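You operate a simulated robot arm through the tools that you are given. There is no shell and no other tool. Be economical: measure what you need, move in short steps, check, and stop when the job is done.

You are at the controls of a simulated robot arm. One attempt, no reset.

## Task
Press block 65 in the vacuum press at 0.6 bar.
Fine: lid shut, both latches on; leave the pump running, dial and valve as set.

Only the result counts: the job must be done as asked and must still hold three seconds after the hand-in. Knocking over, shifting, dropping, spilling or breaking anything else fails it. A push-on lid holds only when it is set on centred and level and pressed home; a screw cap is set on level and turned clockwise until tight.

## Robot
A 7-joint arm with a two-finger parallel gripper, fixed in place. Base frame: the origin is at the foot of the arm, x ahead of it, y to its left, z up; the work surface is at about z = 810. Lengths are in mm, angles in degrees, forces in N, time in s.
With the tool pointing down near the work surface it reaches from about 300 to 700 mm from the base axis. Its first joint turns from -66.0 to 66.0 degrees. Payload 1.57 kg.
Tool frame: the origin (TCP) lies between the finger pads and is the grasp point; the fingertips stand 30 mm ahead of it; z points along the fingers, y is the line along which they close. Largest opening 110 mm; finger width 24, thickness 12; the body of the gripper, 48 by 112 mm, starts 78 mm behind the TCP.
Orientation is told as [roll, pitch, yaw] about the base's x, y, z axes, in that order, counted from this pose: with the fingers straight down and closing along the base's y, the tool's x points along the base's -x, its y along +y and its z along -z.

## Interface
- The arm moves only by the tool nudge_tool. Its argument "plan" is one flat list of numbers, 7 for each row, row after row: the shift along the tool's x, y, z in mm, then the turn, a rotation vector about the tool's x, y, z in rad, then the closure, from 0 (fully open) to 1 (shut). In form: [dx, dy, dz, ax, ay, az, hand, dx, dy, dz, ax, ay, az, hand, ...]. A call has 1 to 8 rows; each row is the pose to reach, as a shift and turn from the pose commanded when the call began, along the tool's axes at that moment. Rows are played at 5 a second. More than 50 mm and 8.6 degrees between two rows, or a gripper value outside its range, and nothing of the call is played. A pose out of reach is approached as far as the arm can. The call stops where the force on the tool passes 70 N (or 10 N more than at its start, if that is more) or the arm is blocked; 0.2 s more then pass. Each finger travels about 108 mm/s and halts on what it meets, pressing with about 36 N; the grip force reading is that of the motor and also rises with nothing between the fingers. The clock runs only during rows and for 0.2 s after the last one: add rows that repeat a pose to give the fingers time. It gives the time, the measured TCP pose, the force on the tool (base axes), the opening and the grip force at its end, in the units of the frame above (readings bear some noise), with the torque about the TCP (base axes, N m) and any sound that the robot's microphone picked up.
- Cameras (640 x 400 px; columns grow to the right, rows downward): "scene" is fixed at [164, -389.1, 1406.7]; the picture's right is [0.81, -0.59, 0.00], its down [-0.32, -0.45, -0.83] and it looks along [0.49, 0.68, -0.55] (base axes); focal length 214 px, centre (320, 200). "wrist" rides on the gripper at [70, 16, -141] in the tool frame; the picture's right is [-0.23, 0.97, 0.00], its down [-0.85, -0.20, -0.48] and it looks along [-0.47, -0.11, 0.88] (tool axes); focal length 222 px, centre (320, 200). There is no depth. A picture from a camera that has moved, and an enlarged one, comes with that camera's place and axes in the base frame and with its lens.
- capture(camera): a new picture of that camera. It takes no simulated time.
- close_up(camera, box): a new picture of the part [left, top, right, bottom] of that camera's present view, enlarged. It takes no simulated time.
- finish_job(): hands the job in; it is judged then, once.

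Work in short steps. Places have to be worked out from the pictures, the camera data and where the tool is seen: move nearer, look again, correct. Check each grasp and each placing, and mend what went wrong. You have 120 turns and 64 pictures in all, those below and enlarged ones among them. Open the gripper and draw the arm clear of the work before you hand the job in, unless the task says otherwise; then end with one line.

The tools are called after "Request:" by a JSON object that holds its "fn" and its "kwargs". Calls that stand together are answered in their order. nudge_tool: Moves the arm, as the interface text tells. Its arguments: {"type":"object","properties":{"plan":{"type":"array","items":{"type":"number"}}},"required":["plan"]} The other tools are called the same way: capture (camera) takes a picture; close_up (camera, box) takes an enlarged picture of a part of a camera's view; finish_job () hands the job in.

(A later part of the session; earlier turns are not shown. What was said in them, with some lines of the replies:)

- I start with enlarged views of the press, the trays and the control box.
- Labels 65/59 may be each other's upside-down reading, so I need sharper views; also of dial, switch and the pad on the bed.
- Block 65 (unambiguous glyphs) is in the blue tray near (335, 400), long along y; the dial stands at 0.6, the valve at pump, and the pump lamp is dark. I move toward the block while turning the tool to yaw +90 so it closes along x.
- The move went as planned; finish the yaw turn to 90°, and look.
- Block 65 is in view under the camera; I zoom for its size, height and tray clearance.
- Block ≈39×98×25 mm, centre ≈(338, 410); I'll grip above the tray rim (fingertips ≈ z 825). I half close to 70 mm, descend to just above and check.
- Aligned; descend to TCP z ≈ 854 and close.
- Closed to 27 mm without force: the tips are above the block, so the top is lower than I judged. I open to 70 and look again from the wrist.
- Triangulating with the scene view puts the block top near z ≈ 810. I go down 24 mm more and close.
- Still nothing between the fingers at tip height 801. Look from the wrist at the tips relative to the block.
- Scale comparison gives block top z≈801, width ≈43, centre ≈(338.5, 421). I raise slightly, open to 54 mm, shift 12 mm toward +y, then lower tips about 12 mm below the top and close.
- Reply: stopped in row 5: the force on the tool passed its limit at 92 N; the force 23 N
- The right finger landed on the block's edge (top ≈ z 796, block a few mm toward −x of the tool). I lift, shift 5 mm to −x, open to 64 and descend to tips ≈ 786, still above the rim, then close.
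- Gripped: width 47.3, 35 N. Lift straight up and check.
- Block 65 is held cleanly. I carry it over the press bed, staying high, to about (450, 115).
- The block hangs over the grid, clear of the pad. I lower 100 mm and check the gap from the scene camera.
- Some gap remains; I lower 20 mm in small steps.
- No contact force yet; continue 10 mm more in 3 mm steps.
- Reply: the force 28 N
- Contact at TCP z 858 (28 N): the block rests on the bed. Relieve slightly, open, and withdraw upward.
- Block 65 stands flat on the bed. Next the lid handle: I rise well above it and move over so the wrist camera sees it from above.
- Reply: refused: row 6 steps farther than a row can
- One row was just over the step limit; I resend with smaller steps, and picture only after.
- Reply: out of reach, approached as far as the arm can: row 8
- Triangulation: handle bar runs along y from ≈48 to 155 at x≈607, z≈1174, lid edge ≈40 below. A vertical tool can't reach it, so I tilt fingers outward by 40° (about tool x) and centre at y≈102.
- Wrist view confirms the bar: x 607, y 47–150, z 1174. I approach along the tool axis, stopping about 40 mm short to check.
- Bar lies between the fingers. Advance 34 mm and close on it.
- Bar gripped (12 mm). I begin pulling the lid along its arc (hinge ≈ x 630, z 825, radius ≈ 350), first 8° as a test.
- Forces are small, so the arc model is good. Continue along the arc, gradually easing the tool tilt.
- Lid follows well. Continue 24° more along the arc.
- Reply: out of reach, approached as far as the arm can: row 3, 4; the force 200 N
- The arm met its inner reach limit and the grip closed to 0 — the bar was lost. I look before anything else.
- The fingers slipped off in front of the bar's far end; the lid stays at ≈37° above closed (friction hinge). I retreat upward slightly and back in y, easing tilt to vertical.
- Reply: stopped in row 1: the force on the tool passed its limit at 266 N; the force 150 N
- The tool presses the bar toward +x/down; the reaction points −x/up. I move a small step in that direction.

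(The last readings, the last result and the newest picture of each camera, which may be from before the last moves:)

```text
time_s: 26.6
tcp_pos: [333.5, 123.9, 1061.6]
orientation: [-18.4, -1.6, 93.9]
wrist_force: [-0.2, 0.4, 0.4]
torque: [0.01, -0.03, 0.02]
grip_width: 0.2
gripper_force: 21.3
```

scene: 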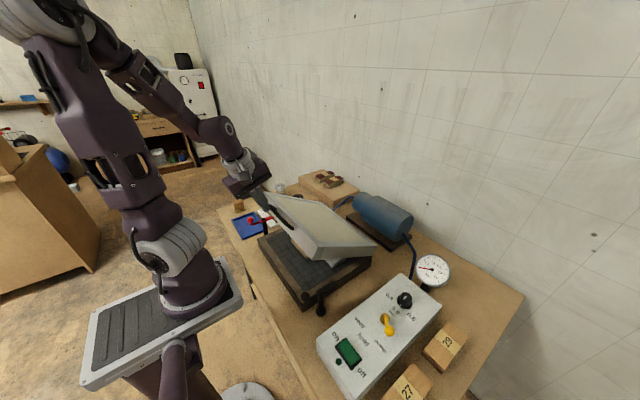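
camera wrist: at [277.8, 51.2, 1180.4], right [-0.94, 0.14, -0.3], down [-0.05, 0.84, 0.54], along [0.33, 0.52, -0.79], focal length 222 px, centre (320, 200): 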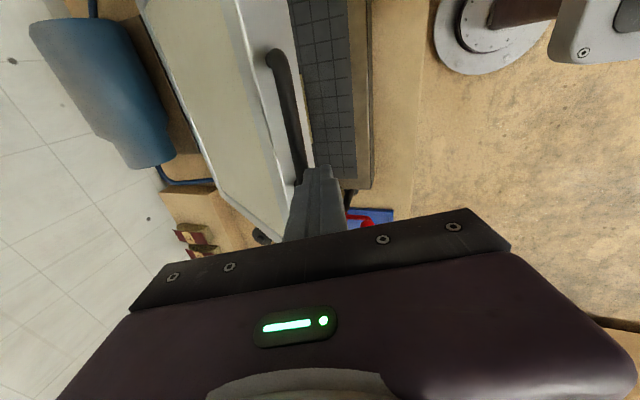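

Forces are gone. Rise further and go vertical, then view the lid.

Request:
{"fn": "nudge_tool", "kwargs": {"plan": [0, -5, -30, 0, 0, 0, 1, 0, -12, -60, -0.1, 0, 0.02, 0.9, 10, -18, -90, -0.2, 0, 0.04, 0.73, 20, -18, -90, -0.31, 0.0, 0.07, 0.73]}}

Request:
{"fn": "capture", "kwargs": {"camera": "wrist"}}

Request:
{"fn": "close_up", "kwargs": {"camera": "scene", "box": [210, 150, 390, 320]}}

```text
time_s: 27.6
tcp_pos: [322.4, 103.1, 1152.0]
orientation: [-0.3, -2.5, 90.3]
wrist_force: [1.3, 0.0, -0.2]
torque: [0.01, 0.02, 0.01]
grip_width: 29.7
gripper_force: 0.1
```

```text
18 pictures are left
camera wrist: at [308.3, 26.3, 1290.9], right [-0.98, 0.22, 0.01], down [0.19, 0.83, 0.52], along [0.11, 0.5, -0.86], focal length 222 px, centre (320, 200)
```

wrist: 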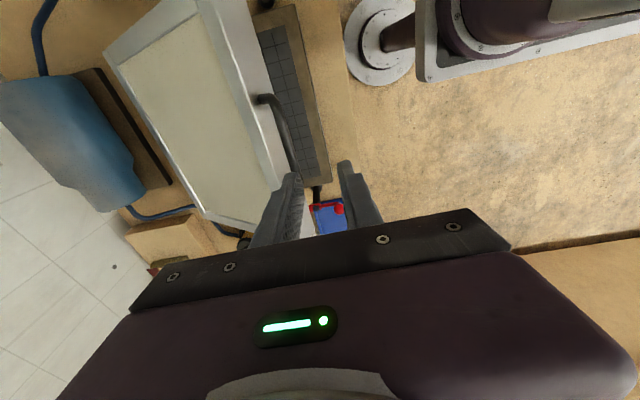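

```text
2.35 times, centred on (300, 235) of scene
camera zoom: at [164.0, -389.1, 1406.7], right [0.81, -0.59, 0.0], down [-0.32, -0.45, -0.83], along [0.49, 0.68, -0.55], focal length 505 px, centre (367, 118)
```

zoom: 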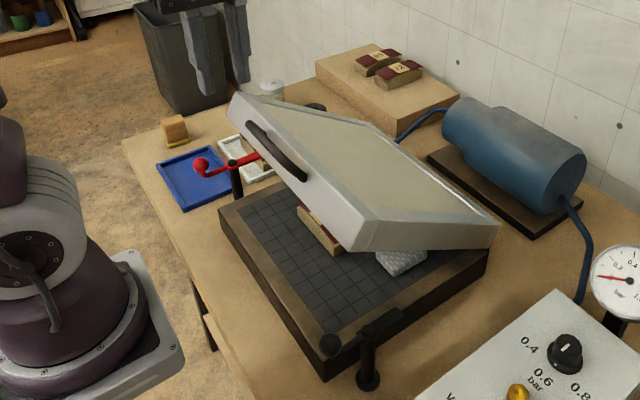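

The lid holds its place by hinge friction at about 41°. I regrip the bar (≈ x 368, y 97, z 1057) with a vertical tool, first positioning above it.

Request:
{"fn": "nudge_tool", "kwargs": {"plan": [2, -25, 15, 0, 0.02, 0, 0.73, 5, -45.6, 37, 0, 0.044, 0, 0.73, 5, -45.6, 37, 0, 0.044, 0, 0.73]}}

Request:
{"fn": "close_up", "kwargs": {"camera": "wrist", "box": [210, 50, 410, 230]}}

```text
time_s: 28.4
tcp_pos: [367.9, 100.0, 1115.1]
orientation: [-0.4, 0.0, 90.3]
wrist_force: [0.2, -1.5, 1.1]
torque: [0.05, 0.0, 0.0]
grip_width: 29.6
gripper_force: 0.0
```

```text
2.22 times, centred on (310, 140) of wrist
camera zoom: at [354.5, 29.8, 1256.8], right [-0.97, 0.22, -0.01], down [0.19, 0.86, 0.48], along [0.11, 0.47, -0.88], focal length 494 px, centre (342, 333)
```

zoom: 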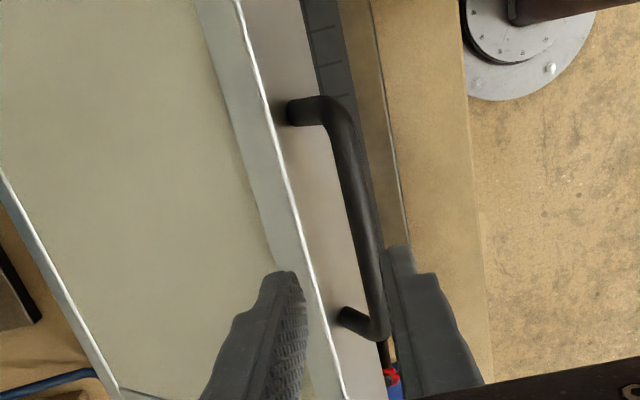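

Bar is at x≈363, z≈1050. Shift −4.5 mm in x, descend 52 mm, and close.

Request:
{"fn": "nudge_tool", "kwargs": {"plan": [2, 4.5, 15, 0, 0, 0, 0.73, 2, 4.5, 35, 0, 0, 0, 0.73, 2, 4.5, 52, 0, 0, 0, 0.73, 2, 4.5, 52, 0, 0, 0, 0.92, 2, 4.5, 52, 0, 0, 0, 0.95]}}

Request:
{"fn": "close_up", "kwargs": {"camera": "scene", "box": [210, 130, 370, 290]}}

```text
time_s: 29.6
tcp_pos: [365.0, 98.0, 1061.4]
orientation: [-0.3, 0.0, 90.3]
wrist_force: [-4.1, -0.2, 1.8]
torque: [-0.18, 0.12, 0.12]
grip_width: 11.6
gripper_force: 29.1
```

```text
2.50 times, centred on (290, 210) of scene
camera zoom: at [163.9, -389.1, 1406.8], right [0.81, -0.59, 0.0], down [-0.32, -0.45, -0.83], along [0.49, 0.68, -0.55], focal length 536 px, centre (395, 175)
```

zoom: 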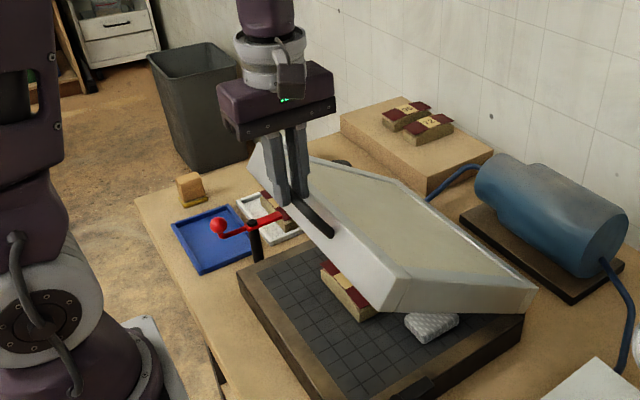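

Gripped again. Follow the arc down 18° with the tool leaning inward slightly to keep reach.

Request:
{"fn": "nudge_tool", "kwargs": {"plan": [0, 10.8, 14.5, -0.035, 0, 0, 0.95, 0, 21.3, 29.3, -0.07, 0, 0, 0.95, 0, 30.5, 45, -0.105, 0, 0, 0.95, 0, 39.2, 60.8, -0.14, 0, 0, 0.95]}}

```text
time_s: 30.6
tcp_pos: [328.2, 97.6, 1001.2]
orientation: [7.4, -0.1, 90.3]
wrist_force: [25.8, 0.9, -11.6]
torque: [-0.44, -0.7, 0.45]
grip_width: 11.7
gripper_force: 28.9
```

The bar pulls slightly to +x, so I correct the arc by a few mm and continue 12° more.

Request:
{"fn": "nudge_tool", "kwargs": {"plan": [0, 2.5, 17, -0.035, 0, 0, 0.95, 0, 6.4, 34.6, -0.07, 0, 0, 0.95, 0, 9.5, 52.5, -0.105, 0, 0, 0.95, 0, 12.1, 70.5, -0.14, 0, 0, 0.95]}}

```text
time_s: 31.6
tcp_pos: [307.9, 97.3, 930.7]
orientation: [15.5, -0.1, 90.2]
wrist_force: [28.1, 6.2, -7.3]
torque: [-0.33, -0.84, 0.58]
grip_width: 11.7
gripper_force: 29.0
```

Continue down carefully to about 8° from closed and look.

Request:
{"fn": "nudge_tool", "kwargs": {"plan": [0, -1.9, 11.5, -0.018, 0, 0, 0.95, 0, -3.8, 23, -0.035, 0, 0, 0.95, 0, -5.6, 35, -0.052, 0, 0, 0.95, 0, -7.3, 47.2, -0.07, 0, 0, 0.95]}}

Request:
{"fn": "close_up", "kwargs": {"camera": "scene", "box": [210, 150, 390, 320]}}

```text
time_s: 32.6
tcp_pos: [299.8, 98.7, 884.9]
orientation: [19.6, -0.2, 90.3]
wrist_force: [20.9, 11.9, -3.8]
torque: [0.15, -0.57, 0.49]
grip_width: 11.7
gripper_force: 28.7
```

```text
2.35 times, centred on (300, 235) of scene
camera zoom: at [164.5, -388.8, 1406.8], right [0.81, -0.59, 0.0], down [-0.32, -0.45, -0.83], along [0.49, 0.68, -0.55], focal length 505 px, centre (367, 118)
```

zoom: 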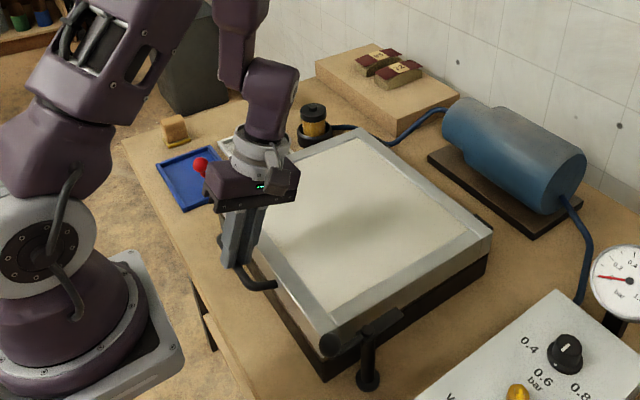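

Lid is nearly down. Continue in 12 mm steps watching for contact.

Request:
{"fn": "nudge_tool", "kwargs": {"plan": [0, -2, 5.6, 0, 0, 0, 0.95, 0, -4.1, 11.3, 0, 0, 0, 0.95, 0, -5.7, 17.1, 0, 0, 0, 0.95, 0, -7.3, 22.9, 0, 0, 0, 0.95]}}

```text
time_s: 33.6
tcp_pos: [295.4, 94.4, 861.2]
orientation: [20.1, 0.3, 90.3]
wrist_force: [-10.0, -2.6, 4.3]
torque: [-0.04, 0.09, 0.18]
grip_width: 15.2
gripper_force: 5.4
```

Grip width changed to 15; check.

Request:
{"fn": "close_up", "kwargs": {"camera": "scene", "box": [240, 190, 370, 320]}}

Request:
{"fn": "close_up", "kwargs": {"camera": "wrist", "box": [200, 0, 440, 230]}}

```text
3.08 times, centred on (305, 255) of scene
camera zoom: at [163.7, -389.2, 1406.8], right [0.81, -0.59, 0.0], down [-0.32, -0.45, -0.83], along [0.49, 0.68, -0.55], focal length 660 px, centre (366, 31)
```

zoom: 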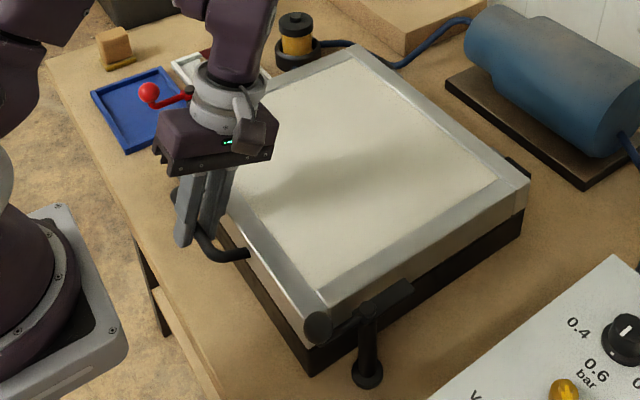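

```text
1.74 times, centred on (320, 115) of wrist
camera zoom: at [331.0, 26.0, 1000.7], right [-0.92, 0.22, 0.33], down [0.35, 0.86, 0.38], along [-0.2, 0.46, -0.86], focal length 386 px, centre (320, 348)
```

zoom: 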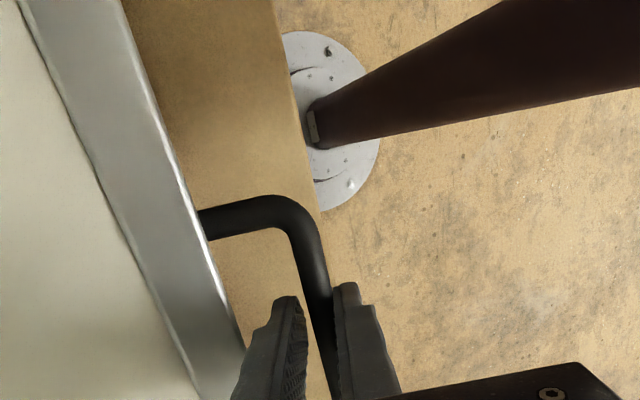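

The lid lies flat on the bed. Release to 24 mm and withdraw along the tool axis.

Request:
{"fn": "nudge_tool", "kwargs": {"plan": [0, 0, 0, 0, 0, 0, 0.79, 0, 0, 0, 0, 0, 0, 0.79, 0, 0, -25, 0, 0, 0, 0.79, 0, 0, -60, 0, 0, 0, 0.79, 0, 0, -105, 0, 0, 0, 0.8]}}

Request:
{"fn": "capture", "kwargs": {"camera": "wrist"}}

```text
time_s: 34.8
tcp_pos: [333.7, 98.5, 961.4]
orientation: [19.7, 0.0, 90.2]
wrist_force: [0.1, 0.6, 0.0]
torque: [0.0, 0.0, -0.02]
grip_width: 21.9
gripper_force: 0.0
```

```text
11 pictures are left
camera wrist: at [367.4, 28.5, 1100.4], right [-0.92, 0.22, 0.33], down [0.34, 0.86, 0.38], along [-0.2, 0.46, -0.86], focal length 222 px, centre (320, 200)
```

wrist: 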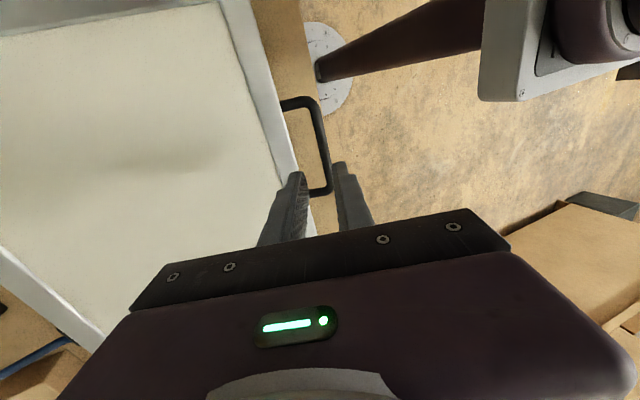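

I bring the tool vertical and close the fingers, above the lid's front frame, to press the lid home.

Request:
{"fn": "nudge_tool", "kwargs": {"plan": [0, -5, -2, 0.115, 0, 0, 1, 0, -10, -4, 0.23, 0, 0, 1, 0, -15, -5.5, 0.344, 0, 0, 1]}}

Request:
{"fn": "nudge_tool", "kwargs": {"plan": [0, 0, 15, 0, 0, 0, 1, 0, 0, 25, 0, 0, 0, 1, 0, 0, 31, 0, 0, 0, 1, 0, 0, 37, 0, 0, 0, 1]}}

```text
time_s: 35.6
tcp_pos: [348.6, 96.1, 960.6]
orientation: [-0.1, 0.1, 90.2]
wrist_force: [0.1, 0.4, 0.3]
torque: [0.01, 0.01, 0.01]
grip_width: 0.2
gripper_force: 21.6
```

```text
time_s: 36.6
tcp_pos: [349.3, 97.5, 924.8]
orientation: [0.0, 0.1, 90.3]
wrist_force: [-0.5, 0.6, -0.4]
torque: [-0.02, -0.01, -0.02]
grip_width: 0.1
gripper_force: 21.0
```

No contact yet with tips at 895; continue down in fine steps.

Request:
{"fn": "nudge_tool", "kwargs": {"plan": [0, 0, 6, 0, 0, 0, 1, 0, 0, 12, 0, 0, 0, 1, 0, 0, 17, 0, 0, 0, 1, 0, 0, 22, 0, 0, 0, 1, 0, 0, 27, 0, 0, 0, 1]}}

```text
time_s: 37.8
tcp_pos: [348.7, 96.4, 896.5]
orientation: [-0.1, 0.0, 90.3]
wrist_force: [0.8, -1.5, 0.5]
torque: [0.01, 0.01, 0.03]
grip_width: 0.0
gripper_force: 21.1
```

Request:
{"fn": "nudge_tool", "kwargs": {"plan": [0, 0, 4, 0, 0, 0, 1, 0, 0, 8, 0, 0, 0, 1, 0, 0, 12, 0, 0, 0, 1, 0, 0, 16, 0, 0, 0, 1, 0, 0, 20, 0, 0, 0, 1]}}

```text
time_s: 38.8
tcp_pos: [349.5, 96.4, 886.4]
orientation: [-0.2, 0.0, 90.4]
wrist_force: [-8.4, 1.1, 32.5]
torque: [0.09, 0.31, -0.07]
grip_width: 0.3
gripper_force: 21.0
stopped in row 4: the force on the tool passed its limit at 104 N (the readings are from after the stop); the commanded pose is now the measured one
```

Firm contact at tip z≈857: lid is home and flat. Now the right (black) latch: I rise and move to view it from above.

Request:
{"fn": "nudge_tool", "kwargs": {"plan": [0, 0, -40, 0, 0, 0, 1, 20, 0, -80, 0, 0, 0, 1, 60, 5, -100, 0, 0, 0, 1, 105, 10, -100, 0, 0, 0, 1, 150, 15, -100, 0, 0, 0, 1]}}

Request:
{"fn": "capture", "kwargs": {"camera": "wrist"}}

Request:
{"fn": "close_up", "kwargs": {"camera": "scene", "box": [270, 250, 360, 330]}}

```text
time_s: 40.0
tcp_pos: [336.0, -53.5, 985.3]
orientation: [-0.2, -0.1, 90.4]
wrist_force: [0.2, 0.5, 0.6]
torque: [-0.02, 0.02, 0.0]
grip_width: 0.0
gripper_force: 21.6
```

```text
10 pictures are left
camera wrist: at [320.8, -123.5, 1127.0], right [-0.97, 0.22, 0.0], down [0.19, 0.86, 0.48], along [0.11, 0.47, -0.88], focal length 222 px, centre (320, 200)
```

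wrist: 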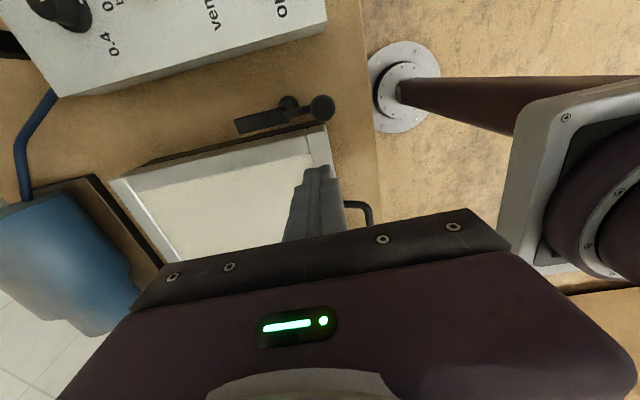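

```text
5.00 times, centred on (315, 290) of scene
camera zoom: at [164.0, -389.1, 1406.7], right [0.81, -0.59, 0.0], down [-0.32, -0.45, -0.83], along [0.49, 0.68, -0.55], focal length 1072 px, centre (345, -250)
```

zoom: 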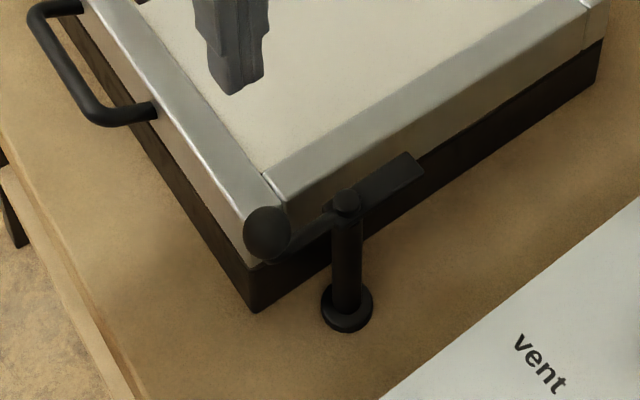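

Right latch: ball ≈(327, −98, 883), pivot ≈(374, −102); lid edge at y≈−74, top 857. I lower the closed fingers on the ball's lid side (tips at z 868, above the lid).

Request:
{"fn": "nudge_tool", "kwargs": {"plan": [12.5, 9, 30, 0, 0, 0, 1, 12.5, 9, 65, 0, 0, 0, 1, 12.5, 9, 87, 0, 0, 0, 1, 12.5, 9, 87, 0, 0, 0, 1]}}

```text
time_s: 41.0
tcp_pos: [328.0, -66.8, 899.0]
orientation: [-0.2, 0.1, 90.3]
wrist_force: [-0.3, 0.3, 0.0]
torque: [0.0, 0.02, -0.02]
grip_width: 0.0
gripper_force: 21.4
```

Free and in place; now sweep the ball around the pivot by 90° (toward −y, then +x).

Request:
{"fn": "nudge_tool", "kwargs": {"plan": [13, 0, 0, 0, 0, 0, 1, 26, 4.4, 0, 0, 0, 0, 1, 39.6, 5.2, 0, 0, 0, 0, 1, 53, 2.5, 0, 0, 0, 0, 1, 65.2, -3.6, 0, 0, 0, 0, 1, 75.4, -12.6, 0, 0, 0, 0, 1, 83, -24, 0, 0, 0, 0, 1]}}

Request:
{"fn": "close_up", "kwargs": {"camera": "scene", "box": [270, 250, 360, 330]}}

```text
time_s: 42.5
tcp_pos: [345.2, -146.6, 897.3]
orientation: [0.9, -0.3, 90.3]
wrist_force: [-37.2, 32.6, 2.7]
torque: [0.31, 0.35, 0.19]
grip_width: 0.0
gripper_force: 20.8
```

```text
5.00 times, centred on (315, 290) of scene
camera zoom: at [163.0, -388.2, 1407.1], right [0.81, -0.59, 0.0], down [-0.32, -0.45, -0.83], along [0.49, 0.68, -0.55], focal length 1072 px, centre (345, -250)
```

zoom: 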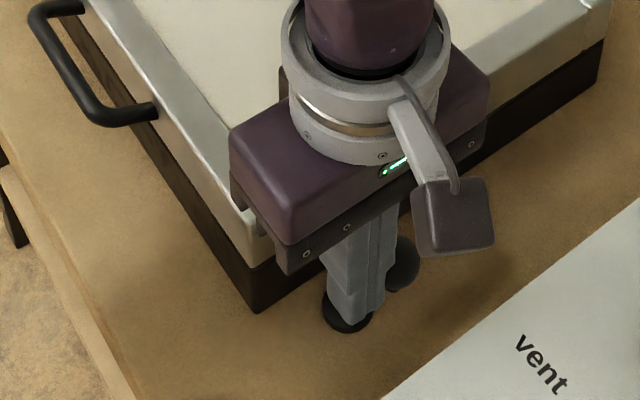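

Resistance rose at the end of the sweep, probably the stop. Back off, lift, and check the latch.

Request:
{"fn": "nudge_tool", "kwargs": {"plan": [-2, 8, 0, 0, 0, 0, 1, -2, 8, -40, 0, 0, 0, 1, -2, 8, -85, 0, 0, 0, 1, -40, 8, -100, 0, 0, 0, 1, -85, 8, -100, 0, 0, 0, 1, -130, 8, -100, 0, 0, 0, 1]}}

Request:
{"fn": "close_up", "kwargs": {"camera": "scene", "box": [270, 250, 390, 390]}}

```text
time_s: 44.0
tcp_pos: [342.1, -17.9, 996.3]
orientation: [-0.4, -0.1, 90.1]
wrist_force: [-0.2, -0.1, 0.7]
torque: [-0.02, 0.05, 0.06]
grip_width: 0.2
gripper_force: 21.2
```

```text
2.86 times, centred on (330, 320) of scene
camera zoom: at [164.0, -389.1, 1406.7], right [0.81, -0.59, 0.0], down [-0.32, -0.45, -0.83], along [0.49, 0.68, -0.55], focal length 613 px, centre (291, -143)
```

zoom: 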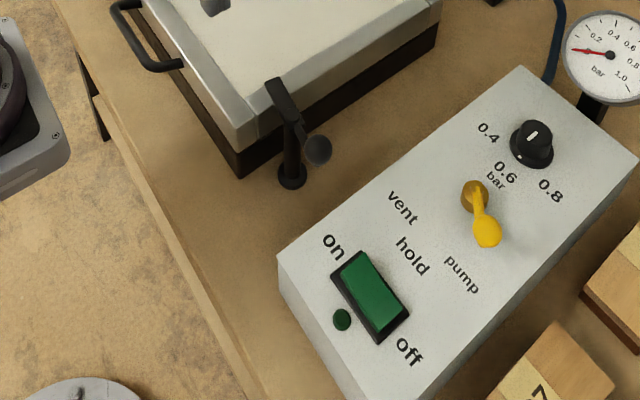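

Right latch's tongue is over the lid. Now the left (red) latch, mirrored: pivot ≈(374, 298), ball ≈(326, 296). I move over to its lid side and lower to tip z≈868.

Request:
{"fn": "nudge_tool", "kwargs": {"plan": [-47, 5, 0, 0, 0, 0, 1, -94, 10, 0, 0, 0, 0, 1, -141, 15, 0, 0, 0, 0, 1, -188, 15, 0, 0, 0, 0, 1, -235, 15, 0, 0, 0, 0, 1, -280, 15, 0, 0, 0, 0, 1, -280, 15, 48, 0, 0, 0, 1, -280, 15, 75, 0, 0, 0, 1]}}

Request:
{"fn": "close_up", "kwargs": {"camera": "scene", "box": [220, 160, 300, 240]}}

```text
time_s: 45.8
tcp_pos: [326.8, 261.4, 923.3]
orientation: [-0.3, 0.1, 90.3]
wrist_force: [0.4, -0.3, 0.5]
torque: [0.01, 0.05, -0.02]
grip_width: 0.1
gripper_force: 21.3
```

```text
5.00 times, centred on (260, 200) of scene
camera zoom: at [164.0, -389.1, 1406.7], right [0.81, -0.59, 0.0], down [-0.32, -0.45, -0.83], along [0.49, 0.68, -0.55], focal length 1072 px, centre (620, 200)
```

zoom: 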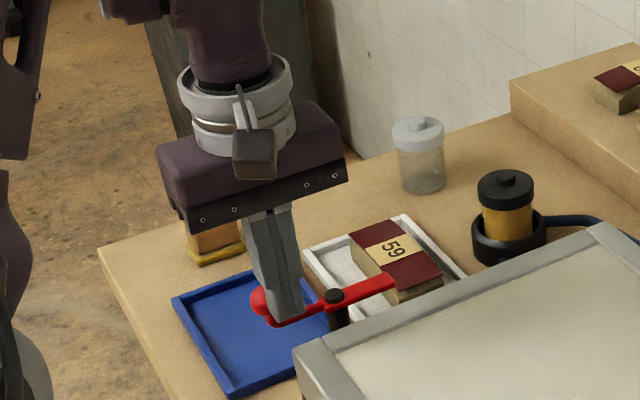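

The finger stands on the lid side of the red ball. Lower the remaining 25 mm, then sweep it round clockwise.

Request:
{"fn": "nudge_tool", "kwargs": {"plan": [0, 0, 15, 0, 0, 0, 1, 0, 0, 25, 0, 0, 0, 1]}}

Request:
{"fn": "nudge_tool", "kwargs": {"plan": [-13, 0, 0, 0, 0, 0, 1, -26, 4.4, 0, 0, 0, 0, 1, -39.6, 5.2, 0, 0, 0, 0, 1, -53, 2.5, 0, 0, 0, 0, 1, -65.2, -3.6, 0, 0, 0, 0, 1, -75.4, -12.6, 0, 0, 0, 0, 1, -83, -24, 0, 0, 0, 0, 1]}}

```text
time_s: 46.4
tcp_pos: [326.7, 260.8, 898.6]
orientation: [-0.3, 0.1, 90.4]
wrist_force: [0.1, -0.4, 0.2]
torque: [-0.01, -0.02, 0.03]
grip_width: 0.0
gripper_force: 21.3
```

```text
time_s: 48.0
tcp_pos: [343.8, 341.3, 897.3]
orientation: [0.2, 0.5, 90.3]
wrist_force: [-41.8, -24.5, 25.5]
torque: [-0.05, 0.21, 0.06]
grip_width: 0.0
gripper_force: 21.4
```

Same stop reached. Back off, lift and travel back over the lid toward the pump switch (≈(344, −250), top z≈847).

Request:
{"fn": "nudge_tool", "kwargs": {"plan": [2, 8, 0, 0, 0, 0, 1, 2, 8, -45, 0, 0, 0, 1, 2, 8, -92, 0, 0, 0, 1, 48, 6, -100, 0, 0, 0, 1, 96, 4, -100, 0, 0, 0, 1, 144, 2, -100, 0, 0, 0, 1, 192, 0, -100, 0, 0, 0, 1, 240, 0, -100, 0, 0, 0, 1]}}

Request:
{"fn": "close_up", "kwargs": {"camera": "scene", "box": [220, 160, 380, 320]}}

```text
time_s: 49.8
tcp_pos: [350.3, 104.3, 999.9]
orientation: [-0.2, 0.0, 90.3]
wrist_force: [-1.0, 0.2, -0.4]
torque: [0.02, 0.02, 0.03]
grip_width: 0.0
gripper_force: 21.2
```

```text
2.50 times, centred on (300, 240) of scene
camera zoom: at [164.0, -389.1, 1406.7], right [0.81, -0.59, 0.0], down [-0.32, -0.45, -0.83], along [0.49, 0.68, -0.55], focal length 536 px, centre (370, 100)
```

zoom: 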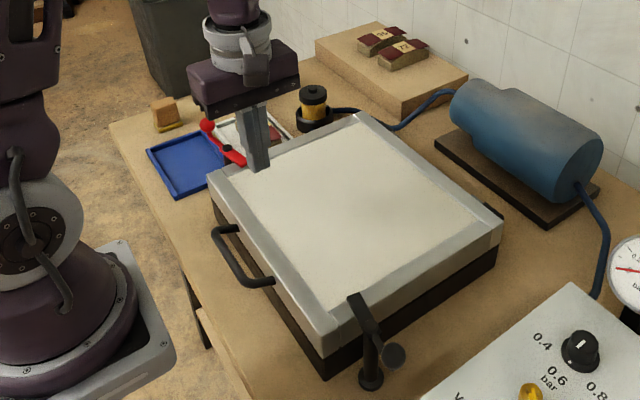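

Both latches have tongues over the lid. Now over to the switch's "on" end at about (345, −228).

Request:
{"fn": "nudge_tool", "kwargs": {"plan": [47, 5, 0, 0, 0, 0, 1, 95, 5, 0, 0, 0, 0, 1, 143, 5, 0, 0, 0, 0, 1, 191, 5, 0, 0, 0, 0, 1, 239, 5, 0, 0, 0, 0, 1, 287, 5, 0, 0, 0, 0, 1, 332, 5, 0, 0, 0, 0, 1, 332, 5, 40, 0, 0, 0, 1]}}

Request:
{"fn": "capture", "kwargs": {"camera": "wrist"}}

```text
time_s: 51.5
tcp_pos: [347.7, -227.6, 958.1]
orientation: [-0.2, 0.1, 90.3]
wrist_force: [-0.1, 0.3, -0.1]
torque: [-0.01, -0.03, 0.01]
grip_width: 0.2
gripper_force: 21.1
```

```text
4 pictures are left
camera wrist: at [333.3, -298.1, 1100.2], right [-0.97, 0.22, 0.0], down [0.19, 0.86, 0.48], along [0.11, 0.47, -0.88], focal length 222 px, centre (320, 200)
```

wrist: 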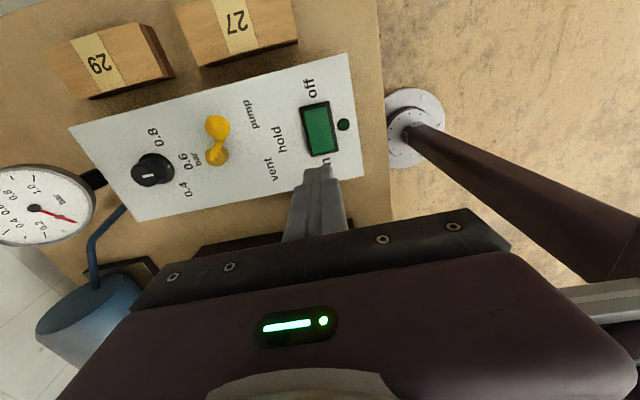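

Switch "on" end ≈(348, −230) is right under the fingertips. Shift 6 mm to −y and lower to just above it.

Request:
{"fn": "nudge_tool", "kwargs": {"plan": [6.5, 0, 40, 0, 0, 0, 1, 6.5, 0, 62, 0, 0, 0, 1, 6.5, 0, 68, 0, 0, 0, 1, 6.5, 0, 72, 0, 0, 0, 1, 6.5, 0, 75, 0, 0, 0, 1]}}

```text
time_s: 52.8
tcp_pos: [347.8, -233.5, 882.9]
orientation: [-0.2, 0.0, 90.3]
wrist_force: [-0.5, 0.0, 0.7]
torque: [-0.01, 0.0, -0.01]
grip_width: 0.0
gripper_force: 21.1
```

Tip at 853, no contact; continue in 2 mm steps.

Request:
{"fn": "nudge_tool", "kwargs": {"plan": [0, 0, 2, 0, 0, 0, 1, 0, 0, 4, 0, 0, 0, 1, 0, 0, 6, 0, 0, 0, 1, 0, 0, 8, 0, 0, 0, 1, 0, 0, 10, 0, 0, 0, 1, 0, 0, 12, 0, 0, 0, 1]}}

```text
time_s: 54.1
tcp_pos: [347.7, -234.3, 872.1]
orientation: [-0.1, -0.1, 90.3]
wrist_force: [-0.4, 0.7, 1.0]
torque: [0.0, 0.07, -0.03]
grip_width: 0.0
gripper_force: 21.4
heard: click
```

A click was heard. Lift clear and check lamp and gauge.

Request:
{"fn": "nudge_tool", "kwargs": {"plan": [0, 0, -30, 0, 0, 0, 1, -20, 0, -75, 0, 0, 0, 1, -60, 0, -100, 0, 0, 0, 1, -105, 0, -110, 0, 0, 0, 1, -150, 0, -110, 0, 0, 0, 1, -195, 0, -110, 0, 0, 0, 1]}}

Request:
{"fn": "close_up", "kwargs": {"camera": "scene", "box": [290, 240, 460, 390]}}

```text
time_s: 55.5
tcp_pos: [346.0, -38.7, 981.1]
orientation: [-0.2, 0.0, 90.4]
wrist_force: [0.1, 0.0, 0.2]
torque: [-0.02, 0.05, -0.01]
grip_width: 0.0
gripper_force: 21.5
```

```text
2.67 times, centred on (375, 315) of scene
camera zoom: at [164.0, -389.1, 1406.7], right [0.81, -0.59, 0.0], down [-0.32, -0.45, -0.83], along [0.49, 0.68, -0.55], focal length 572 px, centre (173, -107)
```

zoom: 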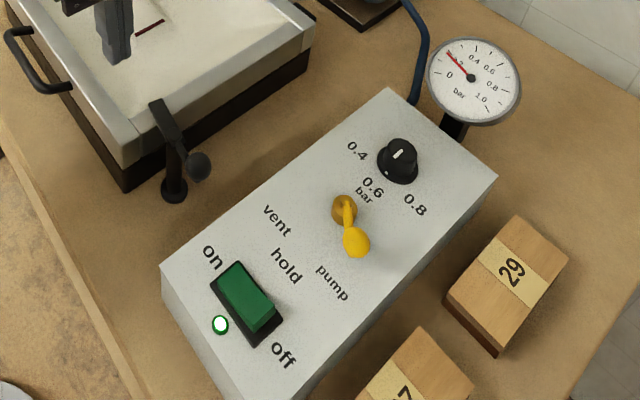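

Lamp lit and the gauge climbs: valve and seal work. I open the gripper, draw clear, and let time pass.

Request:
{"fn": "nudge_tool", "kwargs": {"plan": [-30, 0, -40, 0, 0, 0, 0.7, -60, 0, -85, 0, 0, 0, 0.5, -90, 0, -125, 0, 0, 0, 0.3, -120, 0, -165, 0, 0, 0, 0.3, -120, 0, -165, 0, 0, 0, 0.3, -120, 0, -165, 0, 0, 0, 0.3, -120, 0, -165, 0, 0, 0, 0.3, -120, 0, -165, 0, 0, 0, 0.3]}}

Request:
{"fn": "nudge_tool", "kwargs": {"plan": [0, 0, 0, 0, 0, 0, 0.3, 0, 0, 0, 0, 0, 0, 0.3, 0, 0, 0, 0, 0, 0, 0.3, 0, 0, 0, 0, 0, 0, 0.3, 0, 0, 0, 0, 0, 0, 0.3, 0, 0, 0, 0, 0, 0, 0.3, 0, 0, 0, 0, 0, 0, 0.3, 0, 0, 0, 0, 0, 0, 0.3]}}

Request:
{"fn": "nudge_tool", "kwargs": {"plan": [0, 0, 0, 0, 0, 0, 0.3, 0, 0, 0, 0, 0, 0, 0.3, 0, 0, 0, 0, 0, 0, 0.3, 0, 0, 0, 0, 0, 0, 0.3, 0, 0, 0, 0, 0, 0, 0.3, 0, 0, 0, 0, 0, 0, 0.3, 0, 0, 0, 0, 0, 0, 0.3, 0, 0, 0, 0, 0, 0, 0.3]}}

Request:
{"fn": "nudge_tool", "kwargs": {"plan": [0, 0, 0, 0, 0, 0, 0.3, 0, 0, 0, 0, 0, 0, 0.3, 0, 0, 0, 0, 0, 0, 0.3, 0, 0, 0, 0, 0, 0, 0.3, 0, 0, 0, 0, 0, 0, 0.3, 0, 0, 0, 0, 0, 0, 0.3, 0, 0, 0, 0, 0, 0, 0.3, 0, 0, 0, 0, 0, 0, 0.3]}}

Request:
{"fn": "close_up", "kwargs": {"camera": "scene", "box": [220, 170, 460, 380]}}

```text
refused: row 2 steps farther than a row can; nothing moved
```

```text
time_s: 57.4
tcp_pos: [345.4, -37.9, 980.0]
orientation: [-0.1, 0.0, 90.3]
wrist_force: [0.8, -0.2, 0.2]
torque: [0.0, 0.04, -0.02]
grip_width: 77.1
gripper_force: 0.1
```

```text
time_s: 59.1
tcp_pos: [346.7, -40.4, 980.2]
orientation: [-0.2, -0.1, 90.4]
wrist_force: [0.8, -0.9, 0.2]
torque: [0.0, -0.01, -0.01]
grip_width: 77.2
gripper_force: 0.1
```

```text
time_s: 61.0
tcp_pos: [347.1, -39.0, 980.7]
orientation: [-0.2, 0.0, 90.3]
wrist_force: [-1.2, 1.0, -0.6]
torque: [-0.02, 0.0, 0.01]
grip_width: 77.0
gripper_force: 0.0
```

```text
1.90 times, centred on (340, 275) of scene
camera zoom: at [164.0, -389.1, 1406.7], right [0.81, -0.59, 0.0], down [-0.32, -0.45, -0.83], along [0.49, 0.68, -0.55], focal length 408 px, centre (282, 57)
```

zoom: 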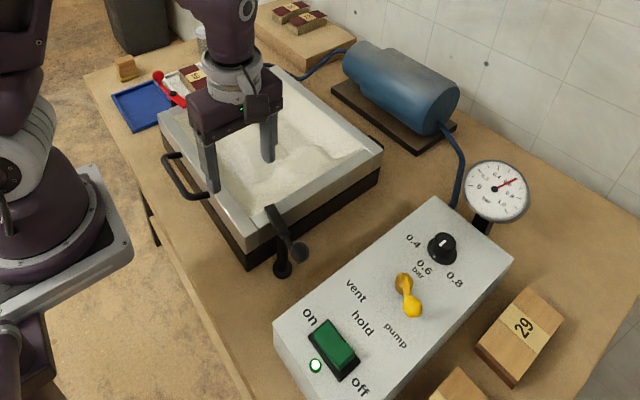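

The membrane is drawn down over the block and the gauge is near 0.6. Draw the arm up and clear, then a last gauge look.

Request:
{"fn": "nudge_tool", "kwargs": {"plan": [0, 0, -45, 0, 0, 0, 0.3, 0, 0, -90, 0, 0, 0, 0.3, 0, 0, -135, 0, 0, 0, 0.3, -40, 0, -155, 0, 0, 0, 0.3, -80, 0, -175, 0, 0, 0, 0.3, -120, 0, -195, 0, 0, 0, 0.3, -120, 0, -195, 0, 0, 0, 0.3, -120, 0, -195, 0, 0, 0, 0.3]}}

Request:
{"fn": "close_up", "kwargs": {"camera": "scene", "box": [375, 240, 465, 330]}}

Request:
{"fn": "close_up", "kwargs": {"camera": "scene", "box": [225, 180, 385, 320]}}

```text
time_s: 62.8
tcp_pos: [343.3, 83.0, 1177.1]
orientation: [-0.3, 0.0, 90.4]
wrist_force: [0.7, 0.2, 0.0]
torque: [0.01, 0.0, 0.01]
grip_width: 77.2
gripper_force: 0.1
```

```text
4.44 times, centred on (420, 285) of scene
camera zoom: at [164.0, -389.1, 1406.7], right [0.81, -0.59, 0.0], down [-0.32, -0.45, -0.83], along [0.49, 0.68, -0.55], focal length 953 px, centre (-124, -178)
```

zoom: 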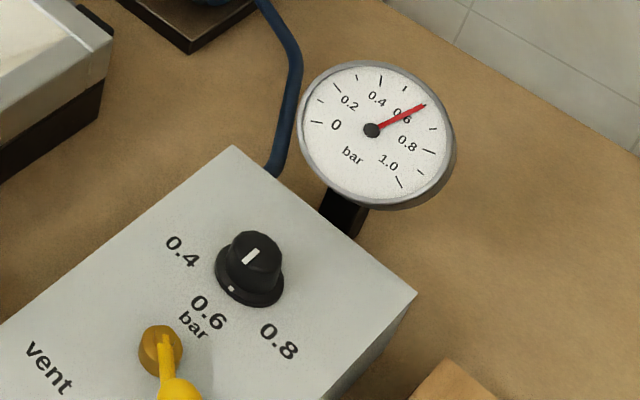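

```text
2.86 times, centred on (305, 250) of scene
camera zoom: at [164.0, -389.1, 1406.7], right [0.81, -0.59, 0.0], down [-0.32, -0.45, -0.83], along [0.49, 0.68, -0.55], focal length 613 px, centre (363, 57)
```

zoom: 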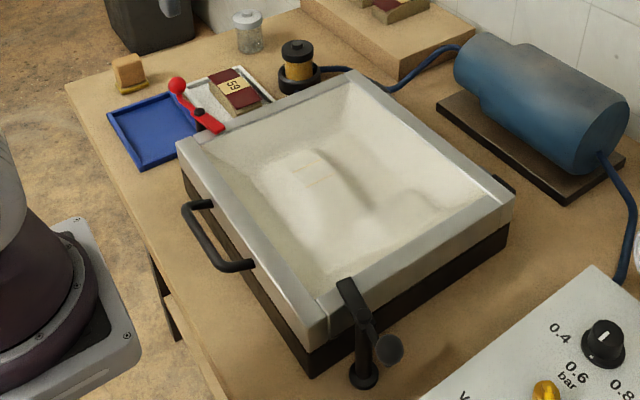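

The gauge stands at 0.6, the membrane is drawn over block 65, both latches are on, the pump is running and the arm is clear. I hand in.

Request:
{"fn": "finish_job", "kwargs": {}}

```text
The job is handed in.
```

Block 65 is being pressed at 0.6 bar, with the lid shut, both latches on and the pump running; dial and valve are as I found them, at 0.6 and pump.
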